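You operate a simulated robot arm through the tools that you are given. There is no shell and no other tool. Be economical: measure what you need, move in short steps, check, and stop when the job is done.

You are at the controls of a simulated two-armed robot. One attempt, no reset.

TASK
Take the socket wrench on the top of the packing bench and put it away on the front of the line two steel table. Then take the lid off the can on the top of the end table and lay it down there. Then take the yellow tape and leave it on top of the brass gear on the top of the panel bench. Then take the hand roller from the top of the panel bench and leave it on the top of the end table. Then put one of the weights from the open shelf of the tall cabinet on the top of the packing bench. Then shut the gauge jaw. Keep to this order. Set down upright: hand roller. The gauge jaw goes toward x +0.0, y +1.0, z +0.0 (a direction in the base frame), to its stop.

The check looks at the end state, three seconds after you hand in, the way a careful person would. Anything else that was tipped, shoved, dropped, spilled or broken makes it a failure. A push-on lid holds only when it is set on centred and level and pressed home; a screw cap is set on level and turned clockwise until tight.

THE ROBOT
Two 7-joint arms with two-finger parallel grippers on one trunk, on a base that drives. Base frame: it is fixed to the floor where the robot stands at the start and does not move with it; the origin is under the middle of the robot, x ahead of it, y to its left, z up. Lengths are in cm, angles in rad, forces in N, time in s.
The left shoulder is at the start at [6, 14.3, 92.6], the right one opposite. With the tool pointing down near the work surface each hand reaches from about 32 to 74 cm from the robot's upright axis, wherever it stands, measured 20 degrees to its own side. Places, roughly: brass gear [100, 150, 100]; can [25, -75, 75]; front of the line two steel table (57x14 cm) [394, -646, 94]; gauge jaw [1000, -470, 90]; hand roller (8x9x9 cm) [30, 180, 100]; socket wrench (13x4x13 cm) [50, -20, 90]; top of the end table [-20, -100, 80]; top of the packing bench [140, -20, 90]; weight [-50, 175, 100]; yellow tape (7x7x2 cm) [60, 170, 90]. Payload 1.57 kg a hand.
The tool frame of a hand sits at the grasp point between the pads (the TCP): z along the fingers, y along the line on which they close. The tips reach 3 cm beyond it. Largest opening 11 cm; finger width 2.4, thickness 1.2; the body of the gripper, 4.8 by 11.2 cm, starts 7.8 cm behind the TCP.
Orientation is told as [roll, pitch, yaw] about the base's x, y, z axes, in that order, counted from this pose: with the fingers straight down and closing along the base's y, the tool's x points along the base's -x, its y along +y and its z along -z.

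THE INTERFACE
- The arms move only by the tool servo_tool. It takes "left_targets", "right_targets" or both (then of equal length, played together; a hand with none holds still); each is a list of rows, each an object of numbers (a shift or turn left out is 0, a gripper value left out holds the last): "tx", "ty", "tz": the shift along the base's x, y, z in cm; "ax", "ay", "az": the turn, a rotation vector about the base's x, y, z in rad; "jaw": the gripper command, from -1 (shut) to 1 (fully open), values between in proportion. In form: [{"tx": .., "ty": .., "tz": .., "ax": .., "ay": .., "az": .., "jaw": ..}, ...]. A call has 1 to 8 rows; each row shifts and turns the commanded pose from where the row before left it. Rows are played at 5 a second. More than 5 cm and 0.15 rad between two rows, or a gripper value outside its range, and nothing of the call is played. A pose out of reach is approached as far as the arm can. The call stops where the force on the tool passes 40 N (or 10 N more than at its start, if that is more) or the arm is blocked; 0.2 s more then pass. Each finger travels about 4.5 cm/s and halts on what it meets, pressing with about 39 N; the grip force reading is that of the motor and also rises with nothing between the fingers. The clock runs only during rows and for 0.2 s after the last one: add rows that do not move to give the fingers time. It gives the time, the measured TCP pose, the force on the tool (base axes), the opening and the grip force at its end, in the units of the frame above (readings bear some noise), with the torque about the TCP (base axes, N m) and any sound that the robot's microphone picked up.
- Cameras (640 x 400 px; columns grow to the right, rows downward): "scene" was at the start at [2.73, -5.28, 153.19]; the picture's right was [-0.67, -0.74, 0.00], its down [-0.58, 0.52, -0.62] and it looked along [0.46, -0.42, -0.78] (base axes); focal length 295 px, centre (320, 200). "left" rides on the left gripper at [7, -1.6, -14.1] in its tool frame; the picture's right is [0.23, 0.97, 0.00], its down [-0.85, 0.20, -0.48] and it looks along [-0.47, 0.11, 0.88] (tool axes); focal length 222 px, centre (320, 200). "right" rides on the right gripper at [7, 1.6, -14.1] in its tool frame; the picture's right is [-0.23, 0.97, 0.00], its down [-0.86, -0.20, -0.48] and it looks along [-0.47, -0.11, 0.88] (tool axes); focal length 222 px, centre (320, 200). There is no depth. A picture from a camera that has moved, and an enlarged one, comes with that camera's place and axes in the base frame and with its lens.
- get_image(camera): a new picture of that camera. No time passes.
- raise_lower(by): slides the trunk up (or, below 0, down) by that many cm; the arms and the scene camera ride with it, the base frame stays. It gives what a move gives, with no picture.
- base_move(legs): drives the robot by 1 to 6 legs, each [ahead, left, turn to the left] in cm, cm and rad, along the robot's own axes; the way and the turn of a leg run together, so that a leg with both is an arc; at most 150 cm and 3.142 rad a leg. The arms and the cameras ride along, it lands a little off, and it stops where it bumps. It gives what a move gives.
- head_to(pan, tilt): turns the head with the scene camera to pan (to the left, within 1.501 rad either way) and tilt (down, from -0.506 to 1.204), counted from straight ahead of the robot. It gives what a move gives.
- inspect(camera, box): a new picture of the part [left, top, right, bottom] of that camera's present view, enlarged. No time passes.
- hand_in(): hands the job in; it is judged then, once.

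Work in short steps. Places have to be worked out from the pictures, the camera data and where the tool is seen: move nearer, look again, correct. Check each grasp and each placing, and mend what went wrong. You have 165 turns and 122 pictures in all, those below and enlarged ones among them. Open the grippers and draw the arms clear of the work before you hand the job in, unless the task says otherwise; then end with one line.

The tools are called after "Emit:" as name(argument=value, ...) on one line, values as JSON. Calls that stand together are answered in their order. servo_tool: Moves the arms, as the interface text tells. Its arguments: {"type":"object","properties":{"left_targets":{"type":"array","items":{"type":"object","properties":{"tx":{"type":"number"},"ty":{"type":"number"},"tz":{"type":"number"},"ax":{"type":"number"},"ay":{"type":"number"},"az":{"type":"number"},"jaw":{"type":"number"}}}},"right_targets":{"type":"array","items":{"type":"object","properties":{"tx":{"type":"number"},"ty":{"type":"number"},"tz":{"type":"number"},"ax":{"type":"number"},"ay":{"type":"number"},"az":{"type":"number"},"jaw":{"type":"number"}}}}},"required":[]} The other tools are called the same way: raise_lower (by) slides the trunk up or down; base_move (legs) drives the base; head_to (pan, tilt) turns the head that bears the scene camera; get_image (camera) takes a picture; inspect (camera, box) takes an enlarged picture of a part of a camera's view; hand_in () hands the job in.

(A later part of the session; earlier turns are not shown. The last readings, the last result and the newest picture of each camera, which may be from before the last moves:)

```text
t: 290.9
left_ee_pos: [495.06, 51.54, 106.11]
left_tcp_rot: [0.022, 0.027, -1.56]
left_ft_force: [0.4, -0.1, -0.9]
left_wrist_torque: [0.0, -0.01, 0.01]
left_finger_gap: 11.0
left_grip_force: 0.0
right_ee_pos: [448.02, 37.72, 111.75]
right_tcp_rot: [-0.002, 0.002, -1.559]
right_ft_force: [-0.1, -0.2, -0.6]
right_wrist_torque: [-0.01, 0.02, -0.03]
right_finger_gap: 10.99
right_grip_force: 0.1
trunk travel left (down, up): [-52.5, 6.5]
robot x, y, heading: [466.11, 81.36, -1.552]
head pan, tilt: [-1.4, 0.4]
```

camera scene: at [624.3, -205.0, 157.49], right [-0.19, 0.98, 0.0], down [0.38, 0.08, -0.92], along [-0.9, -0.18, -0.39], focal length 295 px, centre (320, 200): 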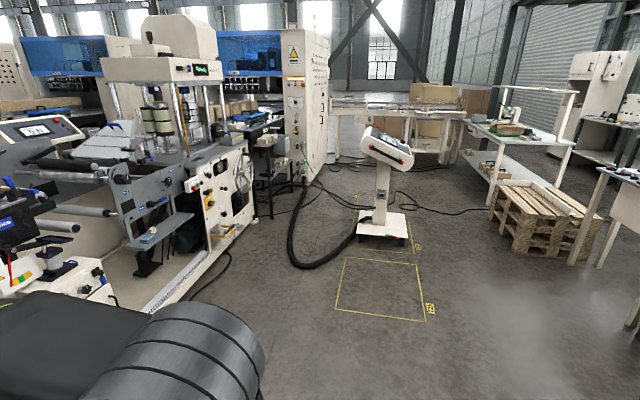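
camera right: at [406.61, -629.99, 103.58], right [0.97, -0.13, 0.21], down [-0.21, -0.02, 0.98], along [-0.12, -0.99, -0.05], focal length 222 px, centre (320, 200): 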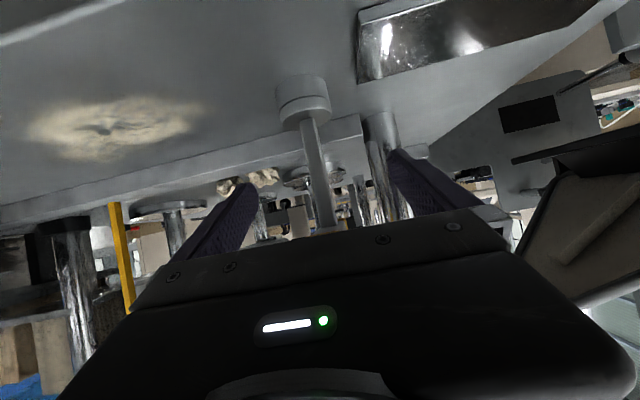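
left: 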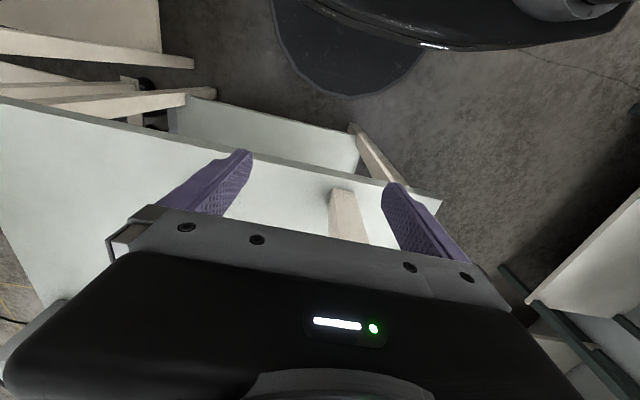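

Emit:
base_move(legs=[[-3, 0, -0.02], [0, -120, 0], [0, -120, 0], [0, -120, 0], [0, -122, 0]])

Emit:
head_to(pan=0, tilt=0.6)

Emit:
get_image(camera="scene")

```text
t: 314.5
left_ee_pos: [12.71, 55.71, 106.02]
left_tcp_rot: [0.024, 0.026, -1.581]
left_ft_force: [-0.4, -0.6, 0.6]
left_wrist_torque: [0.02, 0.0, 0.03]
left_finger_gap: 11.0
left_grip_force: 0.0
right_ee_pos: [-34.6, 42.92, 111.89]
right_tcp_rot: [-0.005, 0.001, -1.582]
right_ft_force: [-0.5, -0.1, 0.3]
right_wrist_torque: [-0.01, -0.03, -0.03]
right_finger_gap: 11.0
right_grip_force: 0.0
trunk travel left (down, up): [-52.5, 6.5]
robot x, y, heading: [-15.4, 86.15, -1.575]
head pan, tilt: [-1.4, 0.4]
```

```text
t: 316.1
left_ee_pos: [12.74, 55.71, 105.92]
left_tcp_rot: [0.023, 0.025, -1.582]
left_ft_force: [0.0, -0.1, -0.2]
left_wrist_torque: [0.0, 0.02, 0.0]
left_finger_gap: 10.99
left_grip_force: 0.0
right_ee_pos: [-34.72, 42.92, 111.96]
right_tcp_rot: [-0.004, 0.001, -1.583]
right_ft_force: [0.5, 0.3, -0.9]
right_wrist_torque: [-0.03, 0.0, -0.01]
right_finger_gap: 10.99
right_grip_force: 0.2
trunk travel left (down, up): [-52.5, 6.5]
robot x, y, heading: [-15.68, 85.95, -1.58]
head pan, tilt: [0.0, 0.6]
```

```text
68 pictures are left
camera scene: at [-15.49, 80.06, 155.67], right [-1.0, 0.01, 0.0], down [0.0, 0.56, -0.83], along [-0.01, -0.83, -0.56], focal length 295 px, centre (320, 200)
```

scene: 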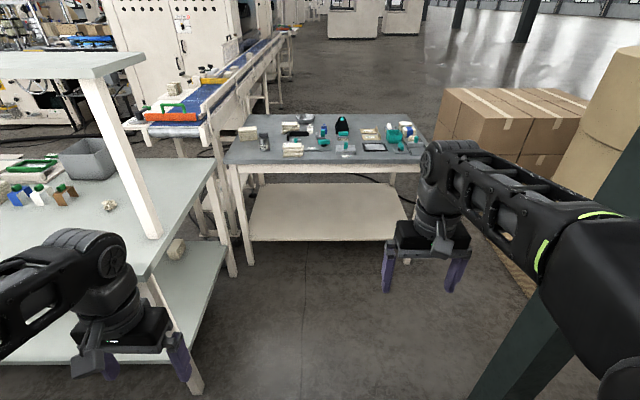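

The end table is straight ahead. I'll drive forward to y≈-28 at x≈-11, which suits the left hand for the can at about (17,-86).

Emit:
base_move(legs=[[0, 5, 0.008], [114, 0, 0]])

Emit:
head_to(pan=0.4, tilt=0.85)

Emit:
get_image(camera="scene")

Emit:
get_image(camera="left")

```text
t: 322.4
left_ee_pos: [17.98, -59.12, 105.96]
left_tcp_rot: [0.022, 0.026, -1.578]
left_ft_force: [-1.2, 0.3, 0.1]
left_wrist_torque: [0.03, -0.02, -0.01]
left_finger_gap: 10.99
left_grip_force: 0.0
right_ee_pos: [-29.25, -72.1, 111.95]
right_tcp_rot: [-0.003, 0.004, -1.576]
right_ft_force: [-0.3, -0.1, -0.5]
right_wrist_torque: [0.02, 0.01, -0.03]
right_finger_gap: 11.0
right_grip_force: 0.0
trunk travel left (down, up): [-52.5, 6.5]
robot x, y, heading: [-10.58, -28.9, -1.574]
head pan, tilt: [0.0, 0.6]
```

```text
t: 323.3
left_ee_pos: [17.9, -59.2, 105.97]
left_tcp_rot: [0.023, 0.027, -1.578]
left_ft_force: [0.4, 1.1, -0.3]
left_wrist_torque: [-0.01, -0.01, 0.01]
left_finger_gap: 11.02
left_grip_force: 0.0
right_ee_pos: [-29.37, -72.02, 111.99]
right_tcp_rot: [-0.004, 0.002, -1.575]
right_ft_force: [-0.8, -0.2, -0.6]
right_wrist_torque: [-0.04, 0.01, 0.03]
right_finger_gap: 11.0
right_grip_force: 0.0
trunk travel left (down, up): [-52.5, 6.5]
robot x, y, heading: [-10.76, -28.94, -1.575]
head pan, tilt: [0.4, 0.85]
```

```text
67 pictures are left
camera scene: at [-7.41, -33.27, 153.58], right [-0.92, -0.39, 0.0], down [-0.29, 0.69, -0.66], along [0.26, -0.61, -0.75], focal length 295 px, centre (320, 200)
```

scene: 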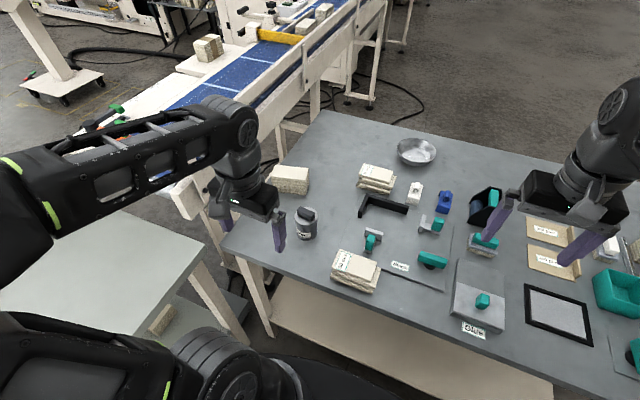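

```text
66 pictures are left
camera left: at [15.96, -52.49, 120.17], right [0.97, 0.22, 0.03], down [0.18, -0.87, 0.46], along [0.13, -0.44, -0.89], focal length 222 px, centre (320, 200)
```

left: 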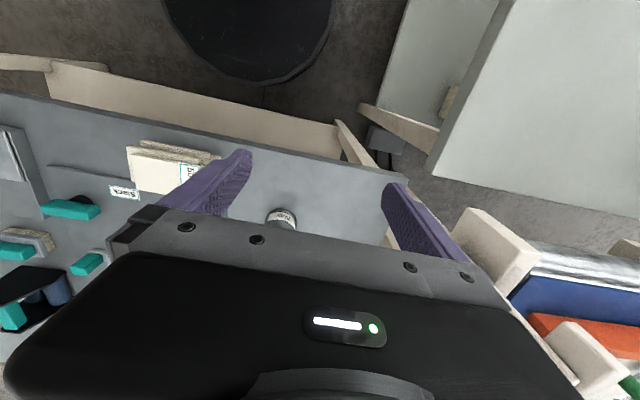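

Zooming on the can to see its lid.

Emit:
inspect(camera="scene", box=[270, 190, 350, 250])

```text
6.67 times, centred on (310, 220) of scene
camera zoom: at [-7.41, -33.27, 153.58], right [-0.92, -0.39, 0.0], down [-0.29, 0.69, -0.66], along [0.26, -0.61, -0.75], focal length 1965 px, centre (387, 67)
```

zoom: 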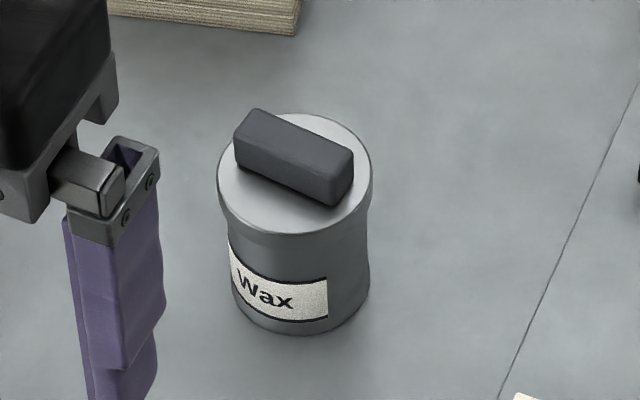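

The lid has a bar handle lying roughly along x, centre about (16.6,-79.8), top near z 89.5. I'll turn the left hand so it closes along y and go above it.

Emit:
servo_tool(left_targets=[{"az": 0.145, "ty": -2}, {"az": 0.145, "ty": -3}, {"az": 0.145, "ty": -3}, {"az": 0.145, "ty": -3}, {"az": 0.145, "ty": -3}, {"az": 0.145, "ty": -3}, {"az": 0.145, "ty": -3, "tx": -0.6}, {"az": 0.145, "tx": -0.6}])

Emit:
servo_tool(left_targets=[{"az": 0.135, "ax": -0.023}, {"az": 0.135, "ay": -0.026}, {"tz": -3}, {"tz": -3}])

Emit:
get_image(camera="left")

```text
t: 325.1
left_ee_pos: [16.72, -79.07, 106.09]
left_tcp_rot: [0.021, 0.026, -0.415]
left_ft_force: [-0.3, 0.2, 0.6]
left_wrist_torque: [-0.01, 0.01, -0.04]
left_finger_gap: 10.99
left_grip_force: 0.1
right_ee_pos: [-29.31, -72.11, 111.89]
right_tcp_rot: [-0.004, 0.001, -1.576]
right_ft_force: [-0.1, -0.6, 0.1]
right_wrist_torque: [-0.05, -0.03, 0.02]
right_finger_gap: 11.01
right_grip_force: 0.0
trunk travel left (down, up): [-52.5, 6.5]
robot x, y, heading: [-10.81, -29.02, -1.57]
head pan, tilt: [0.4, 0.85]
```

```text
t: 326.1
left_ee_pos: [16.76, -79.16, 99.96]
left_tcp_rot: [0.007, -0.007, -0.146]
left_ft_force: [-0.1, -0.1, 0.5]
left_wrist_torque: [-0.01, 0.03, 0.0]
left_finger_gap: 11.0
left_grip_force: 0.1
right_ee_pos: [-29.26, -72.13, 111.89]
right_tcp_rot: [-0.002, 0.002, -1.576]
right_ft_force: [-0.4, 0.8, 0.3]
right_wrist_torque: [0.02, 0.05, 0.01]
right_finger_gap: 11.01
right_grip_force: 0.0
trunk travel left (down, up): [-52.5, 6.5]
robot x, y, heading: [-10.71, -29.22, -1.572]
head pan, tilt: [0.4, 0.85]
```

```text
64 pictures are left
camera left: at [9.5, -79.81, 113.95], right [-0.08, 1.0, 0.0], down [0.87, 0.07, 0.49], along [0.48, 0.04, -0.87], focal length 222 px, centre (320, 200)
```

left: 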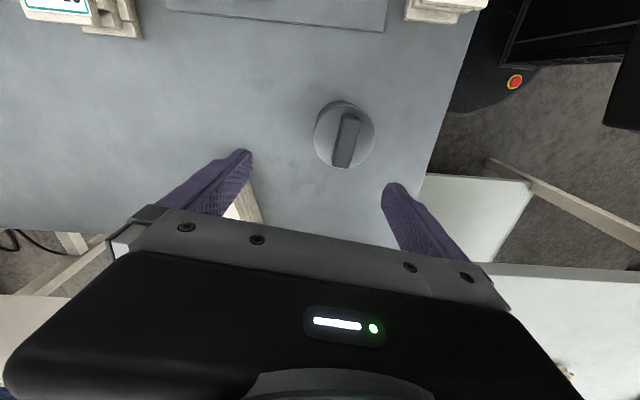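

Triangulating both views puts the handle at about (15.1,-76.5), z≈92. I'll shift there and lower partway, then check.

Emit:
servo_tool(left_targets=[{"tx": -1.7, "ty": 2.6, "az": 0.05}, {"tz": -3}, {"tz": -1.5}])

Emit:
get_image(camera="left")

Emit:
inspect(camera="scene", box=[260, 170, 360, 250])

```text
t: 326.9
left_ee_pos: [15.06, -76.33, 95.39]
left_tcp_rot: [0.008, -0.008, -0.098]
left_ft_force: [-0.1, -0.2, 0.5]
left_wrist_torque: [0.02, 0.01, -0.03]
left_finger_gap: 11.0
left_grip_force: 0.0
right_ee_pos: [-29.36, -72.04, 111.91]
right_tcp_rot: [-0.003, 0.001, -1.577]
right_ft_force: [-0.5, 0.6, -0.1]
right_wrist_torque: [-0.01, -0.01, 0.0]
right_finger_gap: 11.0
right_grip_force: 0.1
trunk travel left (down, up): [-52.5, 6.5]
robot x, y, heading: [-10.43, -28.69, -1.57]
head pan, tilt: [0.4, 0.85]
```

```text
63 pictures are left
camera left: at [7.8, -77.45, 109.48], right [-0.13, 0.99, 0.0], down [0.87, 0.11, 0.49], along [0.48, 0.07, -0.87], focal length 222 px, centre (320, 200)
```

left: 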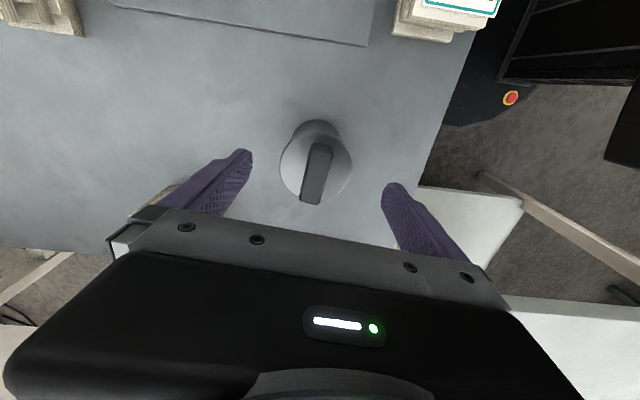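

```text
5.00 times, centred on (310, 210) of scene
camera zoom: at [-7.42, -33.24, 153.58], right [-0.92, -0.39, 0.0], down [-0.29, 0.69, -0.66], along [0.26, -0.61, -0.75], focal length 1474 px, centre (370, 150)
```

zoom: 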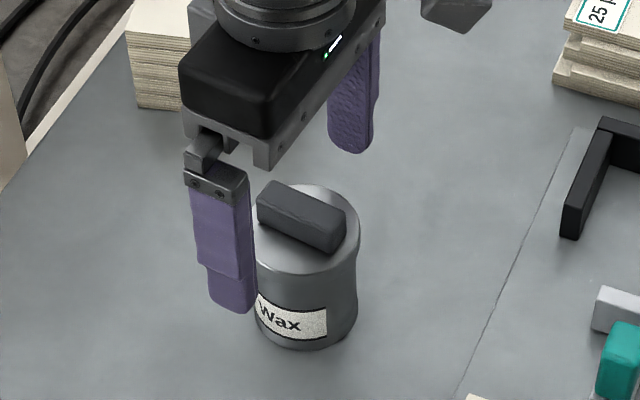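

Aligned. I'll narrow the jaw to about 4.5 cm so the tips stay over the lid, then lower until they touch the lid top.

Emit:
servo_tool(left_targets=[{"jaw": -0.2}, {}, {}, {}, {"tz": -0.6}, {"tz": -0.5}, {}])

Emit:
inspect(camera="scene", box=[260, 170, 360, 250])

```text
t: 328.5
left_ee_pos: [14.95, -76.64, 94.49]
left_tcp_rot: [0.003, -0.009, -0.098]
left_ft_force: [1.7, 0.6, 13.2]
left_wrist_torque: [-0.11, 0.02, -0.03]
left_finger_gap: 4.4
left_grip_force: 0.1
right_ee_pos: [-29.45, -72.04, 111.86]
right_tcp_rot: [-0.003, 0.0, -1.577]
right_ft_force: [-0.6, -0.1, 0.2]
right_wrist_torque: [0.0, -0.02, 0.0]
right_finger_gap: 10.98
right_grip_force: 0.0
trunk travel left (down, up): [-52.5, 6.5]
robot x, y, heading: [-10.28, -29.08, -1.57]
head pan, tilt: [0.4, 0.85]
```

```text
5.00 times, centred on (310, 210) of scene
camera zoom: at [-7.44, -33.16, 153.61], right [-0.92, -0.39, 0.0], down [-0.29, 0.69, -0.66], along [0.26, -0.61, -0.75], focal length 1474 px, centre (370, 150)
```

zoom: 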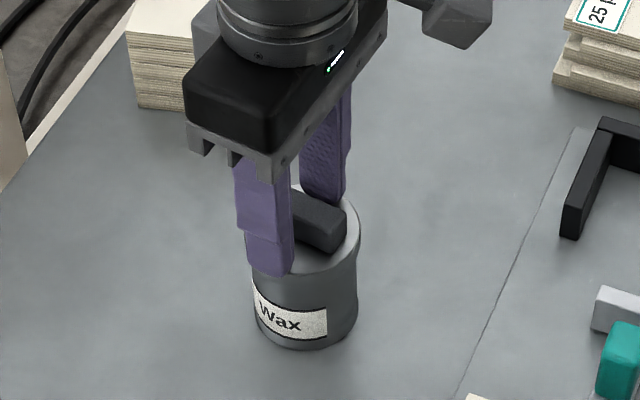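

The tips rest on the lid (13 N). I'll back off 0.4, close on the handle, and lift gently.

Emit:
servo_tool(left_targets=[{"tz": 0.6}, {"jaw": -1}, {}, {}, {}, {}])

Emit:
servo_tool(left_targets=[{"tz": 0.5}, {"tz": 0.5}, {"tz": 0.5}, {}])

Emit:
inspect(camera="scene", box=[260, 170, 360, 250])

```text
t: 329.9
left_ee_pos: [15.07, -76.4, 94.94]
left_tcp_rot: [0.006, -0.007, -0.098]
left_ft_force: [0.8, 0.8, -0.9]
left_wrist_torque: [-0.01, -0.02, -0.01]
left_finger_gap: 1.67
left_grip_force: 32.0
right_ee_pos: [-29.27, -72.11, 111.94]
right_tcp_rot: [-0.003, 0.004, -1.575]
right_ft_force: [0.1, 0.2, -0.2]
right_wrist_torque: [0.01, 0.03, 0.02]
right_finger_gap: 11.01
right_grip_force: 0.2
trunk travel left (down, up): [-52.5, 6.5]
robot x, y, heading: [-10.49, -29.18, -1.571]
head pan, tilt: [0.4, 0.85]
```

```text
t: 330.9
left_ee_pos: [15.06, -76.46, 96.46]
left_tcp_rot: [0.007, -0.006, -0.097]
left_ft_force: [0.3, -0.3, -1.6]
left_wrist_torque: [-0.01, 0.04, 0.01]
left_finger_gap: 1.67
left_grip_force: 31.8
right_ee_pos: [-29.33, -71.99, 111.95]
right_tcp_rot: [-0.003, 0.002, -1.575]
right_ft_force: [-0.5, -0.5, 0.7]
right_wrist_torque: [0.02, 0.01, 0.01]
right_finger_gap: 10.98
right_grip_force: 0.0
trunk travel left (down, up): [-52.5, 6.5]
robot x, y, heading: [-10.75, -28.86, -1.569]
head pan, tilt: [0.4, 0.85]
```

```text
5.00 times, centred on (310, 210) of scene
camera zoom: at [-7.4, -33.29, 153.58], right [-0.92, -0.39, 0.0], down [-0.29, 0.69, -0.66], along [0.26, -0.61, -0.75], focal length 1474 px, centre (370, 150)
```

zoom: 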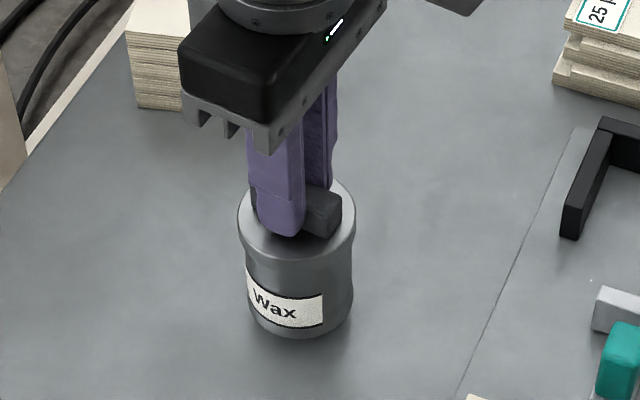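

The can came up with the lid, so it needs holding. I'll set it back down and release. Then the left hand will hold the body from its left side while the right hand pulls the lid.

Emit:
servo_tool(left_targets=[{"tz": -0.5}, {"tz": -0.5}, {"tz": -0.4}, {"jaw": 0}, {}, {}, {"tz": 3}, {"tz": 4}])

Emit:
servo_tool(left_targets=[{"tx": 3.5, "tz": 2, "ay": 0.14, "jaw": 1}, {"tx": 4, "ay": 0.14}, {"tx": 4, "ay": 0.14}, {"tx": 4, "ay": 0.14}, {"tx": 4, "ay": 0.14}, {"tx": 2, "ay": 0.14}, {"tx": 1, "ay": 0.14}, {"ay": 0.14}])

Emit:
get_image(camera="scene")

```text
t: 332.7
left_ee_pos: [15.1, -76.45, 102.17]
left_tcp_rot: [0.007, -0.008, -0.096]
left_ft_force: [0.9, -0.6, -0.6]
left_wrist_torque: [-0.01, 0.0, 0.02]
left_finger_gap: 5.51
left_grip_force: 0.0
right_ee_pos: [-29.28, -71.97, 111.86]
right_tcp_rot: [-0.003, 0.001, -1.576]
right_ft_force: [-0.9, 0.6, -0.6]
right_wrist_torque: [0.01, 0.02, -0.02]
right_finger_gap: 10.98
right_grip_force: 0.0
trunk travel left (down, up): [-52.5, 6.5]
robot x, y, heading: [-10.64, -28.91, -1.572]
head pan, tilt: [0.4, 0.85]
```

```text
t: 334.5
left_ee_pos: [26.24, -75.29, 104.69]
left_tcp_rot: [-0.127, 0.553, -0.085]
left_ft_force: [-0.3, 0.1, 0.1]
left_wrist_torque: [0.0, -0.02, -0.02]
left_finger_gap: 10.99
left_grip_force: 0.2
left hand out of reach, approached as far as the arm can: row 3, 4, 5, 6, 7, 8
right_ee_pos: [-29.36, -72.1, 111.91]
right_tcp_rot: [-0.004, 0.002, -1.578]
right_ft_force: [-0.1, 0.3, 0.5]
right_wrist_torque: [0.01, 0.02, 0.0]
right_finger_gap: 11.0
right_grip_force: 0.0
trunk travel left (down, up): [-52.5, 6.5]
robot x, y, heading: [-10.45, -28.81, -1.571]
head pan, tilt: [0.4, 0.85]
```

```text
59 pictures are left
camera scene: at [-7.44, -33.27, 153.58], right [-0.92, -0.39, 0.0], down [-0.29, 0.69, -0.66], along [0.26, -0.61, -0.75], focal length 295 px, centre (320, 200)
```

scene: 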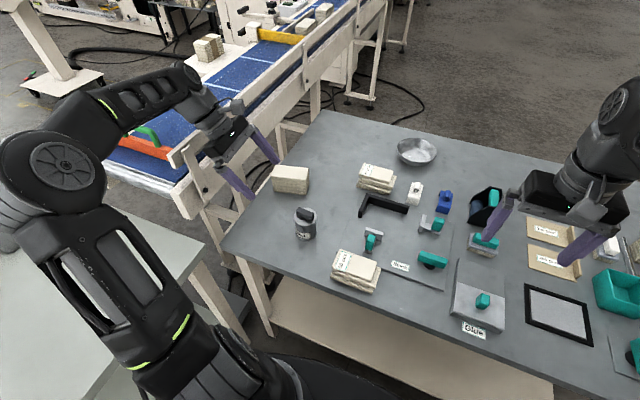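

The left hand ran out of reach that far left. I'll shift the base 7 cm left and a little forward, then bring the hand back toward the can while finishing the tilt.

Emit:
base_move(legs=[[3, 7, 0]])

Emit:
servo_tool(left_targets=[{"tx": -2}, {"tx": -2}, {"ax": 0.0}])

```text
t: 335.5
left_ee_pos: [29.93, -77.66, 105.6]
left_tcp_rot: [-0.139, 0.559, -0.119]
left_ft_force: [-10.9, 5.4, -0.8]
left_wrist_torque: [-0.61, -1.47, 0.66]
left_finger_gap: 10.99
left_grip_force: 0.0
right_ee_pos: [-24.37, -74.26, 111.98]
right_tcp_rot: [-0.002, 0.0, -1.579]
right_ft_force: [0.2, -1.1, 0.7]
right_wrist_torque: [0.01, -0.03, 0.01]
right_finger_gap: 11.01
right_grip_force: 0.1
trunk travel left (down, up): [-52.5, 6.5]
robot x, y, heading: [-5.38, -31.23, -1.575]
head pan, tilt: [0.4, 0.85]
stopped in leg 1: the force on the tool passed its limit (the readings are from after the stop); the commanded pose is now the measured one
```

```text
t: 336.3
left_ee_pos: [26.4, -77.66, 105.36]
left_tcp_rot: [-0.134, 0.563, -0.11]
left_ft_force: [-1.0, -0.4, -0.2]
left_wrist_torque: [-0.04, 0.01, -0.01]
left_finger_gap: 10.98
left_grip_force: 0.1
right_ee_pos: [-23.91, -74.4, 111.97]
right_tcp_rot: [-0.006, 0.001, -1.577]
right_ft_force: [0.4, -0.1, 0.9]
right_wrist_torque: [0.0, 0.0, -0.01]
right_finger_gap: 10.99
right_grip_force: 0.0
trunk travel left (down, up): [-52.5, 6.5]
robot x, y, heading: [-5.29, -31.21, -1.573]
head pan, tilt: [0.4, 0.85]
```

The left hand met something while strafing. I'll look.

Emit:
get_image(camera="scene")

```text
58 pictures are left
camera scene: at [-2.08, -35.59, 153.57], right [-0.92, -0.39, 0.0], down [-0.29, 0.69, -0.66], along [0.26, -0.61, -0.75], focal length 295 px, centre (320, 200)
```

scene: 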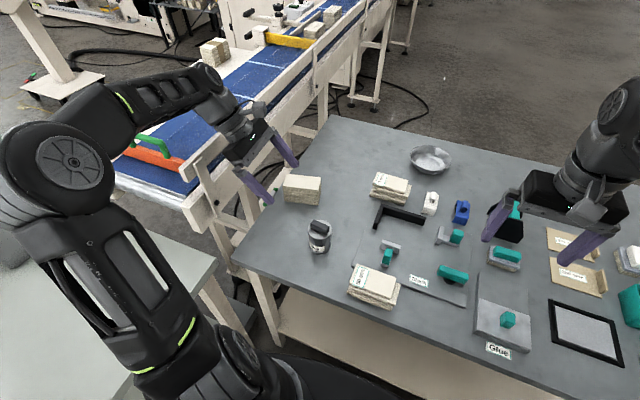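

That was the conveyor frame; nothing was displaced. The left hand will instead hold the can from the robot side with fingers pitched forward, as I did at the press. First I'll bring it back level and yaw it forward.

Emit:
servo_tool(left_targets=[{"ay": -0.14, "tx": -3, "ty": 3}, {"ay": -0.14, "tx": -3, "ty": 3}, {"ay": -0.14, "tx": -2, "ty": 3}, {"ay": -0.14, "tx": -1, "ty": 3}, {"ax": 0.14, "ty": 3}, {"az": -0.145, "ty": 3}, {"az": -0.145}, {"az": -0.145}])

Emit:
servo_tool(left_targets=[{"az": -0.145}, {"az": -0.145}, {"az": -0.145}, {"az": -0.145}, {"az": -0.145}, {"az": -0.145}, {"az": -0.145}])

```text
t: 338.1
left_ee_pos: [17.42, -59.68, 105.42]
left_tcp_rot: [0.064, 0.015, -0.53]
left_ft_force: [1.0, 0.2, -0.2]
left_wrist_torque: [-0.01, 0.04, 0.02]
left_finger_gap: 11.0
left_grip_force: 0.1
right_ee_pos: [-24.03, -74.35, 111.84]
right_tcp_rot: [-0.002, 0.003, -1.578]
right_ft_force: [-0.6, 1.5, 0.1]
right_wrist_torque: [-0.01, 0.0, -0.02]
right_finger_gap: 10.99
right_grip_force: 0.1
trunk travel left (down, up): [-52.5, 6.5]
robot x, y, heading: [-5.25, -31.1, -1.574]
head pan, tilt: [0.4, 0.85]
```

```text
t: 339.7
left_ee_pos: [17.41, -59.69, 105.52]
left_tcp_rot: [0.066, 0.018, -1.545]
left_ft_force: [-0.4, -0.7, -0.2]
left_wrist_torque: [0.01, -0.01, -0.03]
left_finger_gap: 10.99
left_grip_force: 0.1
right_ee_pos: [-24.17, -74.39, 111.95]
right_tcp_rot: [-0.005, 0.001, -1.578]
right_ft_force: [-0.6, 0.1, -0.7]
right_wrist_torque: [-0.01, 0.02, 0.0]
right_finger_gap: 11.01
right_grip_force: 0.0
trunk travel left (down, up): [-52.5, 6.5]
robot x, y, heading: [-5.09, -31.11, -1.575]
head pan, tilt: [0.4, 0.85]
```

Emit:
servo_tool(left_targets=[{"ax": -0.14, "ty": -2.4, "tx": -0.33}, {"ax": -0.14, "ty": -2.4, "tx": -0.33}, {"ax": -0.14, "ty": -2.4, "tx": -0.33}, {"ax": -0.14, "ty": -2.4, "tx": -0.33}, {"ax": -0.14, "ty": -2.4, "tx": -0.33}, {"ax": -0.14, "ty": -2.4, "tx": -0.33}, {"ax": -0.14, "ty": -2.3, "tx": -0.33}])

Emit:
get_image(camera="left")

```text
t: 341.3
left_ee_pos: [14.89, -78.61, 107.2]
left_tcp_rot: [0.026, -0.957, -1.524]
left_ft_force: [-0.5, 0.1, 0.2]
left_wrist_torque: [0.02, -0.03, 0.07]
left_finger_gap: 11.01
left_grip_force: 0.0
left hand out of reach, approached as far as the arm can: row 6, 7
right_ee_pos: [-24.28, -74.53, 111.88]
right_tcp_rot: [-0.003, 0.002, -1.578]
right_ft_force: [-0.6, 0.3, -0.2]
right_wrist_torque: [0.01, -0.04, 0.05]
right_finger_gap: 11.0
right_grip_force: 0.0
trunk travel left (down, up): [-52.5, 6.5]
robot x, y, heading: [-4.88, -31.22, -1.577]
head pan, tilt: [0.4, 0.85]
```

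```text
57 pictures are left
camera left: at [12.11, -63.23, 109.53], right [0.97, 0.2, -0.17], down [0.19, -0.09, 0.98], along [0.18, -0.98, -0.12], focal length 222 px, centre (320, 200)
```

left: 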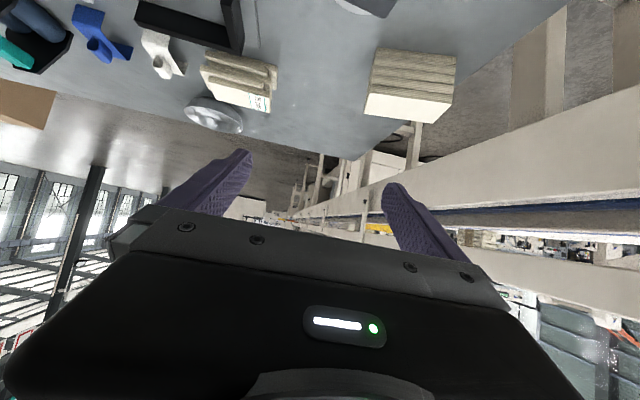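

The arm is too folded at this distance. I'll back the base 14 cm so it has room, then extend to the can.

Emit:
base_move(legs=[[-14, 0, 0]])

Emit:
servo_tool(left_targets=[{"ty": -4}, {"ty": -4, "ax": -0.05}, {"ty": -3.5}, {"tz": -2}])

Emit:
get_image(camera="scene")

```text
t: 342.7
left_ee_pos: [15.1, -64.44, 107.16]
left_tcp_rot: [0.024, -0.959, -1.52]
left_ft_force: [-0.3, 0.4, 0.5]
left_wrist_torque: [-0.01, -0.01, -0.01]
left_finger_gap: 10.98
left_grip_force: 0.1
right_ee_pos: [-24.05, -60.21, 111.96]
right_tcp_rot: [-0.003, -0.001, -1.578]
right_ft_force: [-0.4, -0.1, 0.1]
right_wrist_torque: [-0.02, -0.04, 0.0]
right_finger_gap: 10.98
right_grip_force: 0.0
trunk travel left (down, up): [-52.5, 6.5]
robot x, y, heading: [-5.31, -17.27, -1.57]
head pan, tilt: [0.4, 0.85]
```

```text
t: 343.7
left_ee_pos: [15.06, -75.89, 105.28]
left_tcp_rot: [0.019, -1.007, -1.518]
left_ft_force: [-0.3, -0.2, -0.9]
left_wrist_torque: [0.02, 0.01, -0.03]
left_finger_gap: 11.0
left_grip_force: 0.0
right_ee_pos: [-24.08, -60.25, 111.99]
right_tcp_rot: [-0.003, 0.002, -1.578]
right_ft_force: [-0.8, -0.7, 0.8]
right_wrist_torque: [0.02, -0.01, 0.0]
right_finger_gap: 10.98
right_grip_force: 0.1
trunk travel left (down, up): [-52.5, 6.5]
robot x, y, heading: [-4.98, -17.12, -1.576]
head pan, tilt: [0.4, 0.85]
```

```text
56 pictures are left
camera scene: at [-2.11, -21.51, 153.58], right [-0.92, -0.39, 0.0], down [-0.29, 0.69, -0.66], along [0.26, -0.61, -0.75], focal length 295 px, centre (320, 200)
```

scene: 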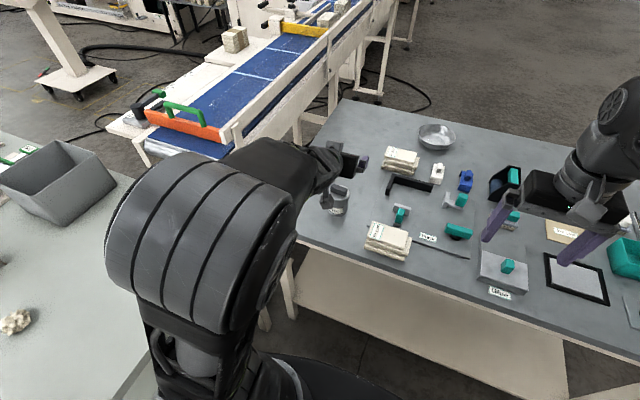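

The left hand is over the can with fingers straddling in x. I'll lower it around the can body.

Emit:
servo_tool(left_targets=[{"ty": -0.5, "tz": -4}, {"tz": -4}, {"tz": -4}, {"tz": -2}])

Emit:
get_image(camera="left")

Emit:
inspect(camera="scene", box=[270, 130, 390, 230])

```text
t: 344.7
left_ee_pos: [15.07, -76.32, 91.12]
left_tcp_rot: [0.018, -1.007, -1.515]
left_ft_force: [-0.1, -0.9, -0.5]
left_wrist_torque: [-0.05, -0.04, 0.01]
left_finger_gap: 11.0
left_grip_force: 0.0
right_ee_pos: [-24.09, -60.31, 111.9]
right_tcp_rot: [-0.003, 0.002, -1.578]
right_ft_force: [0.0, -0.8, 0.7]
right_wrist_torque: [-0.01, -0.01, -0.03]
right_finger_gap: 11.01
right_grip_force: 0.1
trunk travel left (down, up): [-52.5, 6.5]
robot x, y, heading: [-4.94, -17.43, -1.573]
head pan, tilt: [0.4, 0.85]
```

```text
55 pictures are left
camera left: at [12.31, -60.96, 92.72], right [0.96, 0.19, -0.18], down [0.19, -0.04, 0.98], along [0.18, -0.98, -0.07], focal length 222 px, centre (320, 200)
```

left: 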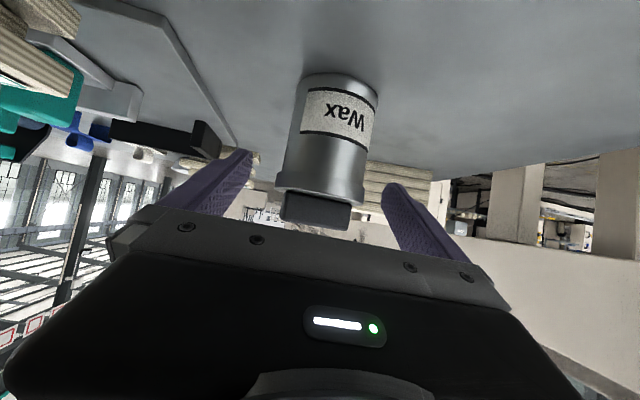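

```text
4.00 times, centred on (330, 180) of scene
camera zoom: at [-2.07, -21.53, 153.58], right [-0.92, -0.39, 0.0], down [-0.29, 0.69, -0.66], along [0.26, -0.61, -0.75], focal length 1179 px, centre (280, 280)
```

zoom: 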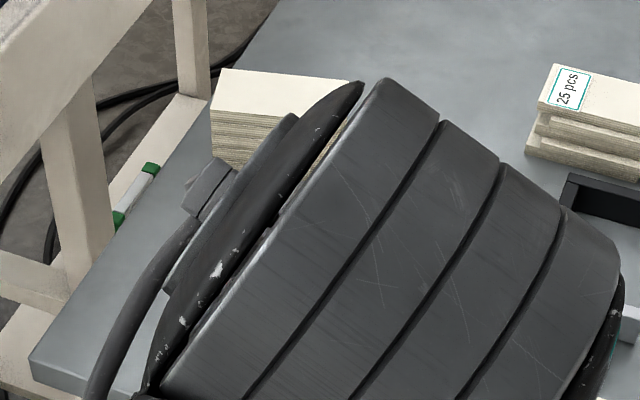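

The can is centred between the fingers. I'll lower the last 3.4 cm and close on the body.

Emit:
servo_tool(left_targets=[{"tz": -1.2}, {"tz": -1.2}, {"tz": -1.0}, {"jaw": -1}, {}, {}, {}, {}])

Emit:
get_image(camera="left")

```text
t: 346.5
left_ee_pos: [15.19, -76.45, 87.78]
left_tcp_rot: [0.02, -1.007, -1.517]
left_ft_force: [0.3, -0.8, -0.3]
left_wrist_torque: [-0.07, 0.0, -0.01]
left_finger_gap: 5.79
left_grip_force: 31.2
right_ee_pos: [-24.04, -60.36, 111.87]
right_tcp_rot: [-0.003, 0.001, -1.578]
right_ft_force: [-0.2, -0.1, -0.3]
right_wrist_torque: [-0.03, -0.01, -0.01]
right_finger_gap: 11.01
right_grip_force: 0.0
trunk travel left (down, up): [-52.5, 6.5]
robot x, y, heading: [-5.39, -17.01, -1.571]
head pan, tilt: [0.4, 0.85]
```

```text
53 pictures are left
camera left: at [12.29, -60.96, 89.36], right [0.96, 0.19, -0.18], down [0.19, -0.04, 0.98], along [0.18, -0.98, -0.07], focal length 222 px, centre (320, 200)
```

left: 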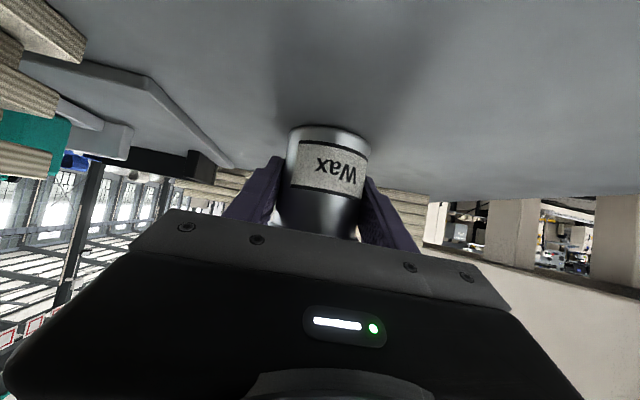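

The can is held (gap 5.8). Now I'll turn the right hand to close along y while moving it toward the lid, staying high.

Emit:
servo_tool(right_targets=[{"az": 0.148, "ty": -2}, {"az": 0.148, "ty": -2}, {"az": 0.148, "ty": -2, "tx": 2}, {"az": 0.148, "ty": -2, "tx": 2}, {"az": 0.148, "ty": -2, "tx": 3}, {"az": 0.148, "ty": -2, "tx": 3}, {"az": 0.148, "ty": -2, "tx": 3}, {"az": 0.148, "ty": -2, "tx": 3}])

Emit:
servo_tool(right_targets=[{"az": 0.148, "tx": 3.5}, {"az": 0.147, "tx": 3.5}, {"tx": 4}, {"tx": 4}, {"tx": 4}, {"tx": 3}])

Emit:
get_image(camera="right")

```text
t: 348.3
left_ee_pos: [15.02, -76.58, 87.92]
left_tcp_rot: [0.021, -1.006, -1.516]
left_ft_force: [-0.2, 1.0, 1.3]
left_wrist_torque: [-0.05, -0.03, 0.04]
left_finger_gap: 5.77
left_grip_force: 39.3
right_ee_pos: [-16.8, -69.66, 109.8]
right_tcp_rot: [-0.005, -0.007, -0.738]
right_ft_force: [0.0, 0.7, -0.5]
right_wrist_torque: [0.01, -0.03, 0.02]
right_finger_gap: 10.99
right_grip_force: 0.1
right hand out of reach, approached as far as the arm can: row 2, 3, 4, 8
trunk travel left (down, up): [-52.5, 6.5]
robot x, y, heading: [-4.96, -17.07, -1.575]
head pan, tilt: [0.4, 0.85]
```

```text
t: 349.7
left_ee_pos: [15.14, -76.45, 87.69]
left_tcp_rot: [0.019, -1.005, -1.517]
left_ft_force: [0.4, 0.4, -0.5]
left_wrist_torque: [0.01, -0.05, 0.03]
left_finger_gap: 5.78
left_grip_force: 38.5
right_ee_pos: [-12.43, -69.52, 109.62]
right_tcp_rot: [-0.01, -0.011, -0.64]
right_ft_force: [-0.1, 0.1, 0.8]
right_wrist_torque: [0.02, -0.01, 0.04]
right_finger_gap: 10.98
right_grip_force: 0.1
right hand out of reach, approached as far as the arm can: row 1, 2, 3, 4, 5, 6
trunk travel left (down, up): [-52.5, 6.5]
robot x, y, heading: [-4.92, -17.43, -1.575]
head pan, tilt: [0.4, 0.85]
```

```text
52 pictures are left
camera right: at [-16.93, -63.82, 123.74], right [0.76, 0.64, -0.01], down [0.56, -0.66, 0.49], along [0.31, -0.38, -0.87], focal length 222 px, centre (320, 200)
```

right: 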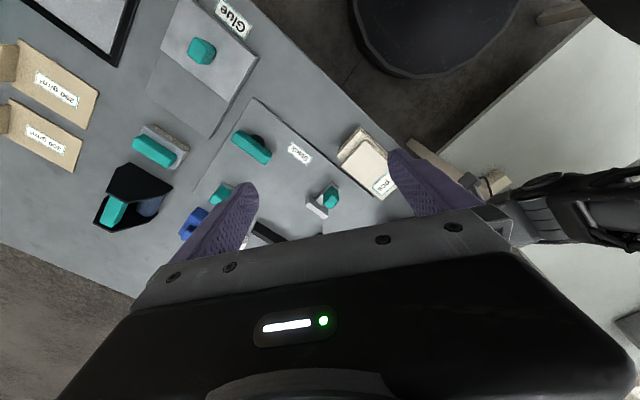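

Too far across for the right arm. Since the left holds the can firmly, I'll lift it and carry it toward the midline, where the right hand can reach the lid.

Emit:
servo_tool(left_targets=[{"tz": 1}, {"tz": 3}, {"tz": 4}, {"tx": -4, "ty": 2}, {"tx": -4, "ty": 2}, {"tx": -3, "ty": 2}, {"tx": -3, "ty": 2}], right_targets=[{"ty": 3, "tx": -2}, {"tx": -4, "ty": 1}, {"tx": -4, "ty": 1}, {"tx": -2, "az": 0.14}, {"az": 0.14}, {"az": 0.14}, {"az": 0.12}])

Emit:
head_to(pan=0.0, tilt=0.85)

Emit:
get_image(camera="scene")

```text
t: 351.3
left_ee_pos: [1.04, -68.52, 95.79]
left_tcp_rot: [0.022, -1.006, -1.516]
left_ft_force: [0.3, -0.1, -2.0]
left_wrist_torque: [0.03, -0.01, 0.01]
left_finger_gap: 5.76
left_grip_force: 39.3
right_ee_pos: [-24.47, -64.46, 109.67]
right_tcp_rot: [-0.008, -0.009, -0.101]
right_ft_force: [0.3, -0.1, -0.3]
right_wrist_torque: [0.0, 0.0, 0.02]
right_finger_gap: 11.01
right_grip_force: 0.0
trunk travel left (down, up): [-52.5, 6.5]
robot x, y, heading: [-5.08, -17.25, -1.572]
head pan, tilt: [0.4, 0.85]
```

```text
t: 352.1
left_ee_pos: [1.12, -68.63, 95.77]
left_tcp_rot: [0.018, -1.006, -1.517]
left_ft_force: [0.4, 0.1, -1.8]
left_wrist_torque: [0.02, -0.01, -0.02]
left_finger_gap: 5.75
left_grip_force: 39.1
right_ee_pos: [-24.36, -64.5, 109.67]
right_tcp_rot: [-0.007, -0.009, -0.101]
right_ft_force: [1.0, 0.4, 0.0]
right_wrist_torque: [0.01, 0.01, -0.01]
right_finger_gap: 11.01
right_grip_force: 0.0
trunk travel left (down, up): [-52.5, 6.5]
robot x, y, heading: [-5.31, -17.23, -1.572]
head pan, tilt: [0.0, 0.85]
```

```text
51 pictures are left
camera scene: at [-5.11, -22.15, 153.58], right [-1.0, 0.0, 0.0], down [0.0, 0.75, -0.66], along [0.0, -0.66, -0.75], focal length 295 px, centre (320, 200)
```

scene: 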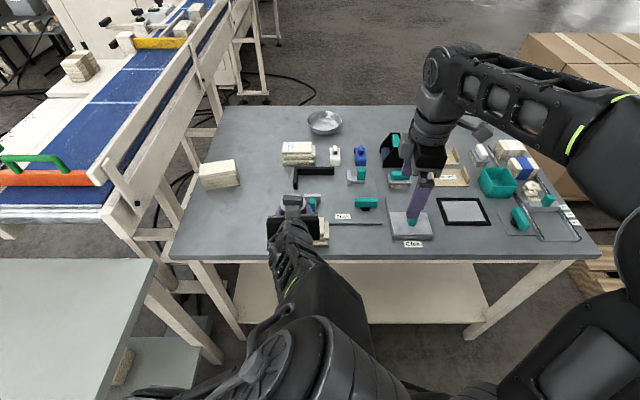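

The can is now at about (1,-68.5). I'll bring the right hand over the lid handle with the jaw narrowed.

Emit:
servo_tool(right_targets=[{"tx": 4.3, "ty": -0.7, "jaw": -0.2}, {"tx": 4.3, "ty": -0.7}, {"tx": 4.3, "ty": -0.7}, {"tx": 4.3, "ty": -0.7}, {"tx": 4.3, "ty": -0.7}, {"tx": 3.9, "ty": -0.5}, {"tz": -2}, {}])

Emit:
get_image(camera="right")

Emit:
inspect(camera="scene", box=[240, 120, 360, 230])

```text
t: 353.9
left_ee_pos: [1.14, -68.47, 95.8]
left_tcp_rot: [0.019, -1.007, -1.516]
left_ft_force: [0.9, -1.2, -1.4]
left_wrist_torque: [0.02, -0.01, -0.01]
left_finger_gap: 5.73
left_grip_force: 38.8
right_ee_pos: [-5.99, -67.4, 107.89]
right_tcp_rot: [-0.009, -0.008, -0.1]
right_ft_force: [-0.7, 0.1, -0.6]
right_wrist_torque: [0.01, -0.02, -0.01]
right_finger_gap: 4.38
right_grip_force: 0.1
right hand out of reach, approached as far as the arm can: row 5, 6
trunk travel left (down, up): [-52.5, 6.5]
robot x, y, heading: [-5.09, -17.41, -1.573]
head pan, tilt: [0.0, 0.85]
```

```text
50 pictures are left
camera right: at [-12.81, -65.0, 121.89], right [0.32, 0.95, -0.01], down [0.83, -0.28, 0.49], along [0.46, -0.16, -0.87], focal length 222 px, centre (320, 200)
```

right: 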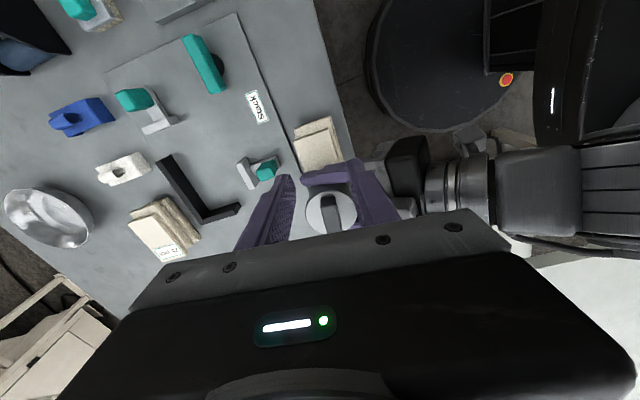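

```text
3.64 times, centred on (300, 175) of scene
camera zoom: at [-5.08, -22.13, 153.58], right [-1.0, 0.0, 0.0], down [0.0, 0.75, -0.66], along [0.0, -0.66, -0.75], focal length 1072 px, centre (393, 291)
```

zoom: 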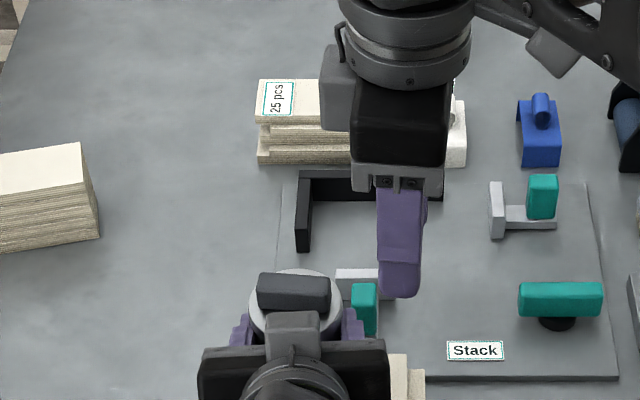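

The right hand reaches x≈-6, so I'll bring the can under it with the left hand, then lower the right.

Emit:
servo_tool(left_targets=[{"tx": -3.5, "ty": 0.5}, {"tx": -3.5, "ty": 0.5}, {}])

Emit:
servo_tool(right_targets=[{"tz": -2}, {"tz": -2}, {}])

Emit:
inspect(camera="scene", box=[260, 120, 380, 230])

Emit:
get_image(camera="right")

```text
t: 354.7
left_ee_pos: [-3.86, -68.32, 95.01]
left_tcp_rot: [-0.006, -0.983, -1.445]
left_ft_force: [0.2, 1.0, -2.3]
left_wrist_torque: [0.01, -0.03, 0.01]
left_finger_gap: 5.76
left_grip_force: 38.8
right_ee_pos: [-6.07, -67.45, 107.85]
right_tcp_rot: [-0.008, -0.007, -0.102]
right_ft_force: [0.8, 0.6, -0.4]
right_wrist_torque: [-0.01, -0.03, 0.02]
right_finger_gap: 4.39
right_grip_force: 0.1
trunk travel left (down, up): [-52.5, 6.5]
robot x, y, heading: [-5.0, -17.07, -1.572]
head pan, tilt: [0.0, 0.85]
```

```text
t: 355.5
left_ee_pos: [-3.81, -68.29, 95.04]
left_tcp_rot: [-0.002, -0.983, -1.449]
left_ft_force: [0.6, 2.8, -3.8]
left_wrist_torque: [-0.26, 0.0, -0.06]
left_finger_gap: 5.75
left_grip_force: 38.5
right_ee_pos: [-6.02, -67.5, 103.89]
right_tcp_rot: [-0.01, -0.007, -0.101]
right_ft_force: [-0.3, -3.1, 1.7]
right_wrist_torque: [0.03, 0.02, 0.01]
right_finger_gap: 4.19
right_grip_force: 0.1
trunk travel left (down, up): [-52.5, 6.5]
robot x, y, heading: [-5.24, -17.23, -1.576]
head pan, tilt: [0.0, 0.85]
```

```text
3.64 times, centred on (320, 175) of scene
camera zoom: at [-5.12, -22.14, 153.58], right [-1.0, 0.0, 0.0], down [0.0, 0.75, -0.66], along [0.0, -0.66, -0.75], focal length 1072 px, centre (320, 291)
```

zoom: 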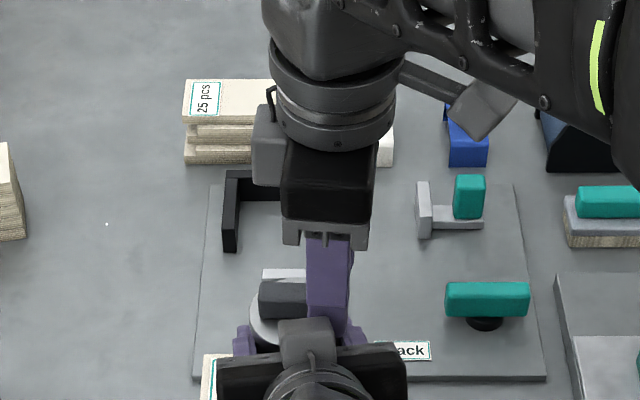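

```text
47 pictures are left
camera right: at [-12.91, -65.0, 117.89], right [0.32, 0.95, -0.01], down [0.83, -0.28, 0.49], along [0.46, -0.16, -0.87], focal length 222 px, centre (320, 200)
```

right: 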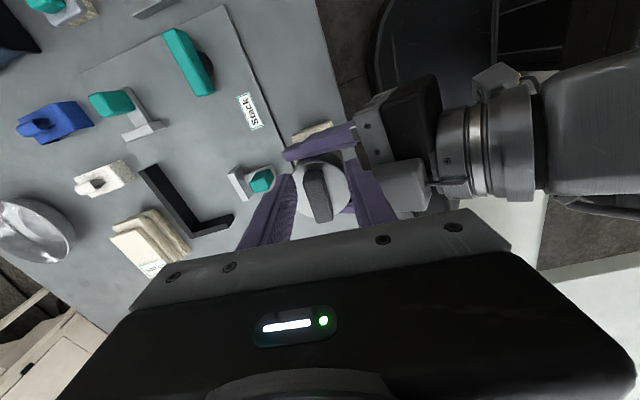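

Nearly there: the handle is about 2 cm left of and 0.8 cm beyond the right TCP. I'll shift the right hand accordingly; lower down it should have more reach.

Emit:
servo_tool(right_targets=[{"tz": 0.5, "ty": -0.9}, {"tx": 1.0}, {"tx": 1.0}, {}])

Emit:
get_image(camera="right")

```text
t: 356.5
left_ee_pos: [-3.76, -68.42, 94.98]
left_tcp_rot: [0.002, -0.985, -1.453]
left_ft_force: [-0.7, 0.1, -2.5]
left_wrist_torque: [-0.04, 0.03, -0.06]
left_finger_gap: 5.75
left_grip_force: 38.9
right_ee_pos: [-4.05, -68.34, 104.46]
right_tcp_rot: [-0.009, -0.009, -0.101]
right_ft_force: [0.3, 0.0, 0.9]
right_wrist_torque: [-0.01, -0.01, 0.03]
right_finger_gap: 4.42
right_grip_force: 0.0
trunk travel left (down, up): [-52.5, 6.5]
robot x, y, heading: [-5.36, -16.86, -1.573]
head pan, tilt: [0.0, 0.85]
```

```text
46 pictures are left
camera right: at [-10.88, -65.97, 118.41], right [0.32, 0.95, -0.01], down [0.83, -0.28, 0.49], along [0.46, -0.16, -0.87], focal length 222 px, centre (320, 200)
```

right: 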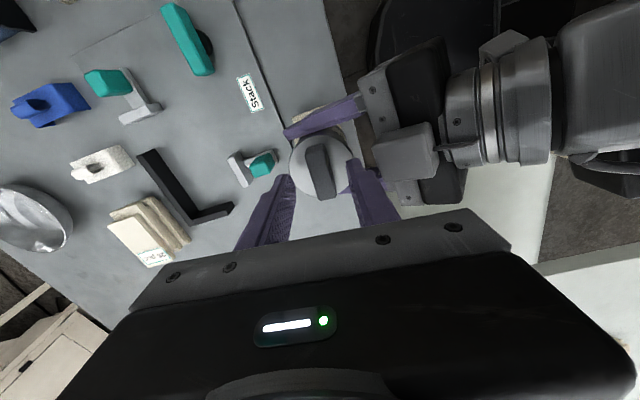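

Centred over the handle. I'll lower 2.3 cm and close.

Emit:
servo_tool(right_targets=[{"tz": -1.2}, {"tz": -1.0}, {"jaw": -1}, {}, {}, {}, {}])

Emit:
servo_tool(right_targets=[{"tz": 0.5}, {"tz": 0.5}, {"tz": 0.6}, {"tz": 0.8}, {"tz": 1}, {}])

Emit:
get_image(camera="right")

```text
t: 358.1
left_ee_pos: [-3.67, -68.48, 94.96]
left_tcp_rot: [0.008, -0.985, -1.455]
left_ft_force: [-0.5, -0.8, -2.3]
left_wrist_torque: [-0.01, -0.01, -0.01]
left_finger_gap: 5.78
left_grip_force: 39.3
right_ee_pos: [-4.08, -68.34, 102.2]
right_tcp_rot: [-0.009, -0.008, -0.102]
right_ft_force: [0.3, 0.0, 1.6]
right_wrist_torque: [-0.03, -0.04, -0.04]
right_finger_gap: 1.66
right_grip_force: 31.7
trunk travel left (down, up): [-52.5, 6.5]
robot x, y, heading: [-5.27, -16.95, -1.575]
head pan, tilt: [0.0, 0.85]
heard: snap
```

```text
t: 359.5
left_ee_pos: [-3.59, -68.31, 94.9]
left_tcp_rot: [0.013, -0.987, -1.459]
left_ft_force: [-0.3, 0.5, -1.5]
left_wrist_torque: [-0.03, 0.01, -0.02]
left_finger_gap: 5.74
left_grip_force: 38.8
right_ee_pos: [-4.09, -68.36, 105.48]
right_tcp_rot: [-0.009, -0.007, -0.102]
right_ft_force: [0.1, -0.5, -0.1]
right_wrist_torque: [-0.01, -0.02, 0.03]
right_finger_gap: 1.63
right_grip_force: 31.3
trunk travel left (down, up): [-52.5, 6.5]
robot x, y, heading: [-5.26, -16.68, -1.576]
head pan, tilt: [0.0, 0.85]
```

```text
45 pictures are left
camera right: at [-10.91, -66.0, 119.61], right [0.32, 0.95, -0.01], down [0.83, -0.28, 0.49], along [0.46, -0.16, -0.87], focal length 222 px, centre (320, 200)
```

right: 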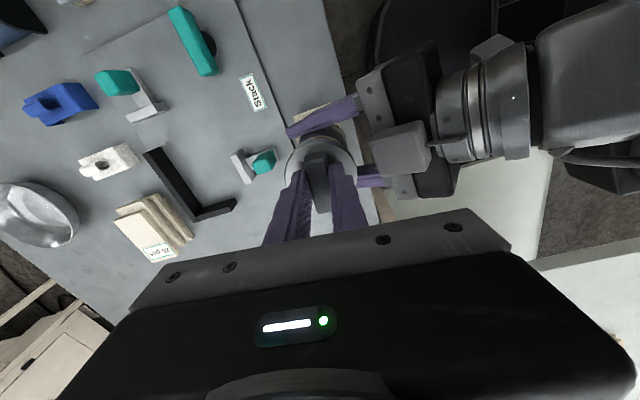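

Snap heard; the lid is off and the can open. I'll move the right hand aside with the lid, then the left hand puts the can back at its original place.

Emit:
servo_tool(right_targets=[{"tz": 2}, {"tx": -4}, {"tx": -4}, {"tx": -4}, {"tx": -3}])

Emit:
servo_tool(left_targets=[{"tx": 4.7, "ty": -2.0, "az": -0.03}, {"tx": 4.7, "ty": -2.0, "az": -0.027}, {"tx": 4.7, "ty": -2.0}, {"tx": 4.65, "ty": -2.1}, {"tz": -3}, {"tz": -3}, {"tz": -0.6}, {}])

Emit:
get_image(camera="left")

```text
t: 360.7
left_ee_pos: [-3.56, -68.52, 94.8]
left_tcp_rot: [0.014, -0.987, -1.461]
left_ft_force: [1.1, 0.1, -1.3]
left_wrist_torque: [0.03, 0.02, -0.02]
left_finger_gap: 5.75
left_grip_force: 38.9
right_ee_pos: [-19.24, -68.36, 107.28]
right_tcp_rot: [-0.01, -0.008, -0.1]
right_ft_force: [-0.4, -0.5, -0.2]
right_wrist_torque: [-0.02, -0.03, -0.01]
right_finger_gap: 1.65
right_grip_force: 32.2
trunk travel left (down, up): [-52.5, 6.5]
robot x, y, heading: [-5.35, -17.06, -1.573]
head pan, tilt: [0.0, 0.85]
```

```text
refused: row 1 steps farther than a row can; nothing moved
```

```text
44 pictures are left
camera left: at [-7.23, -53.04, 96.83], right [0.95, 0.24, -0.18], down [0.2, -0.05, 0.98], along [0.23, -0.97, -0.09], focal length 222 px, centre (320, 200)
```

left: 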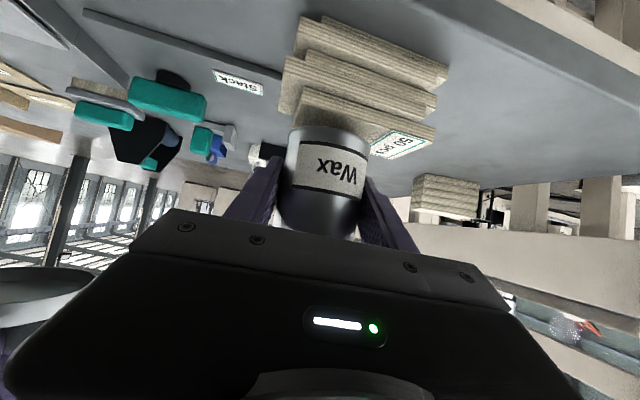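

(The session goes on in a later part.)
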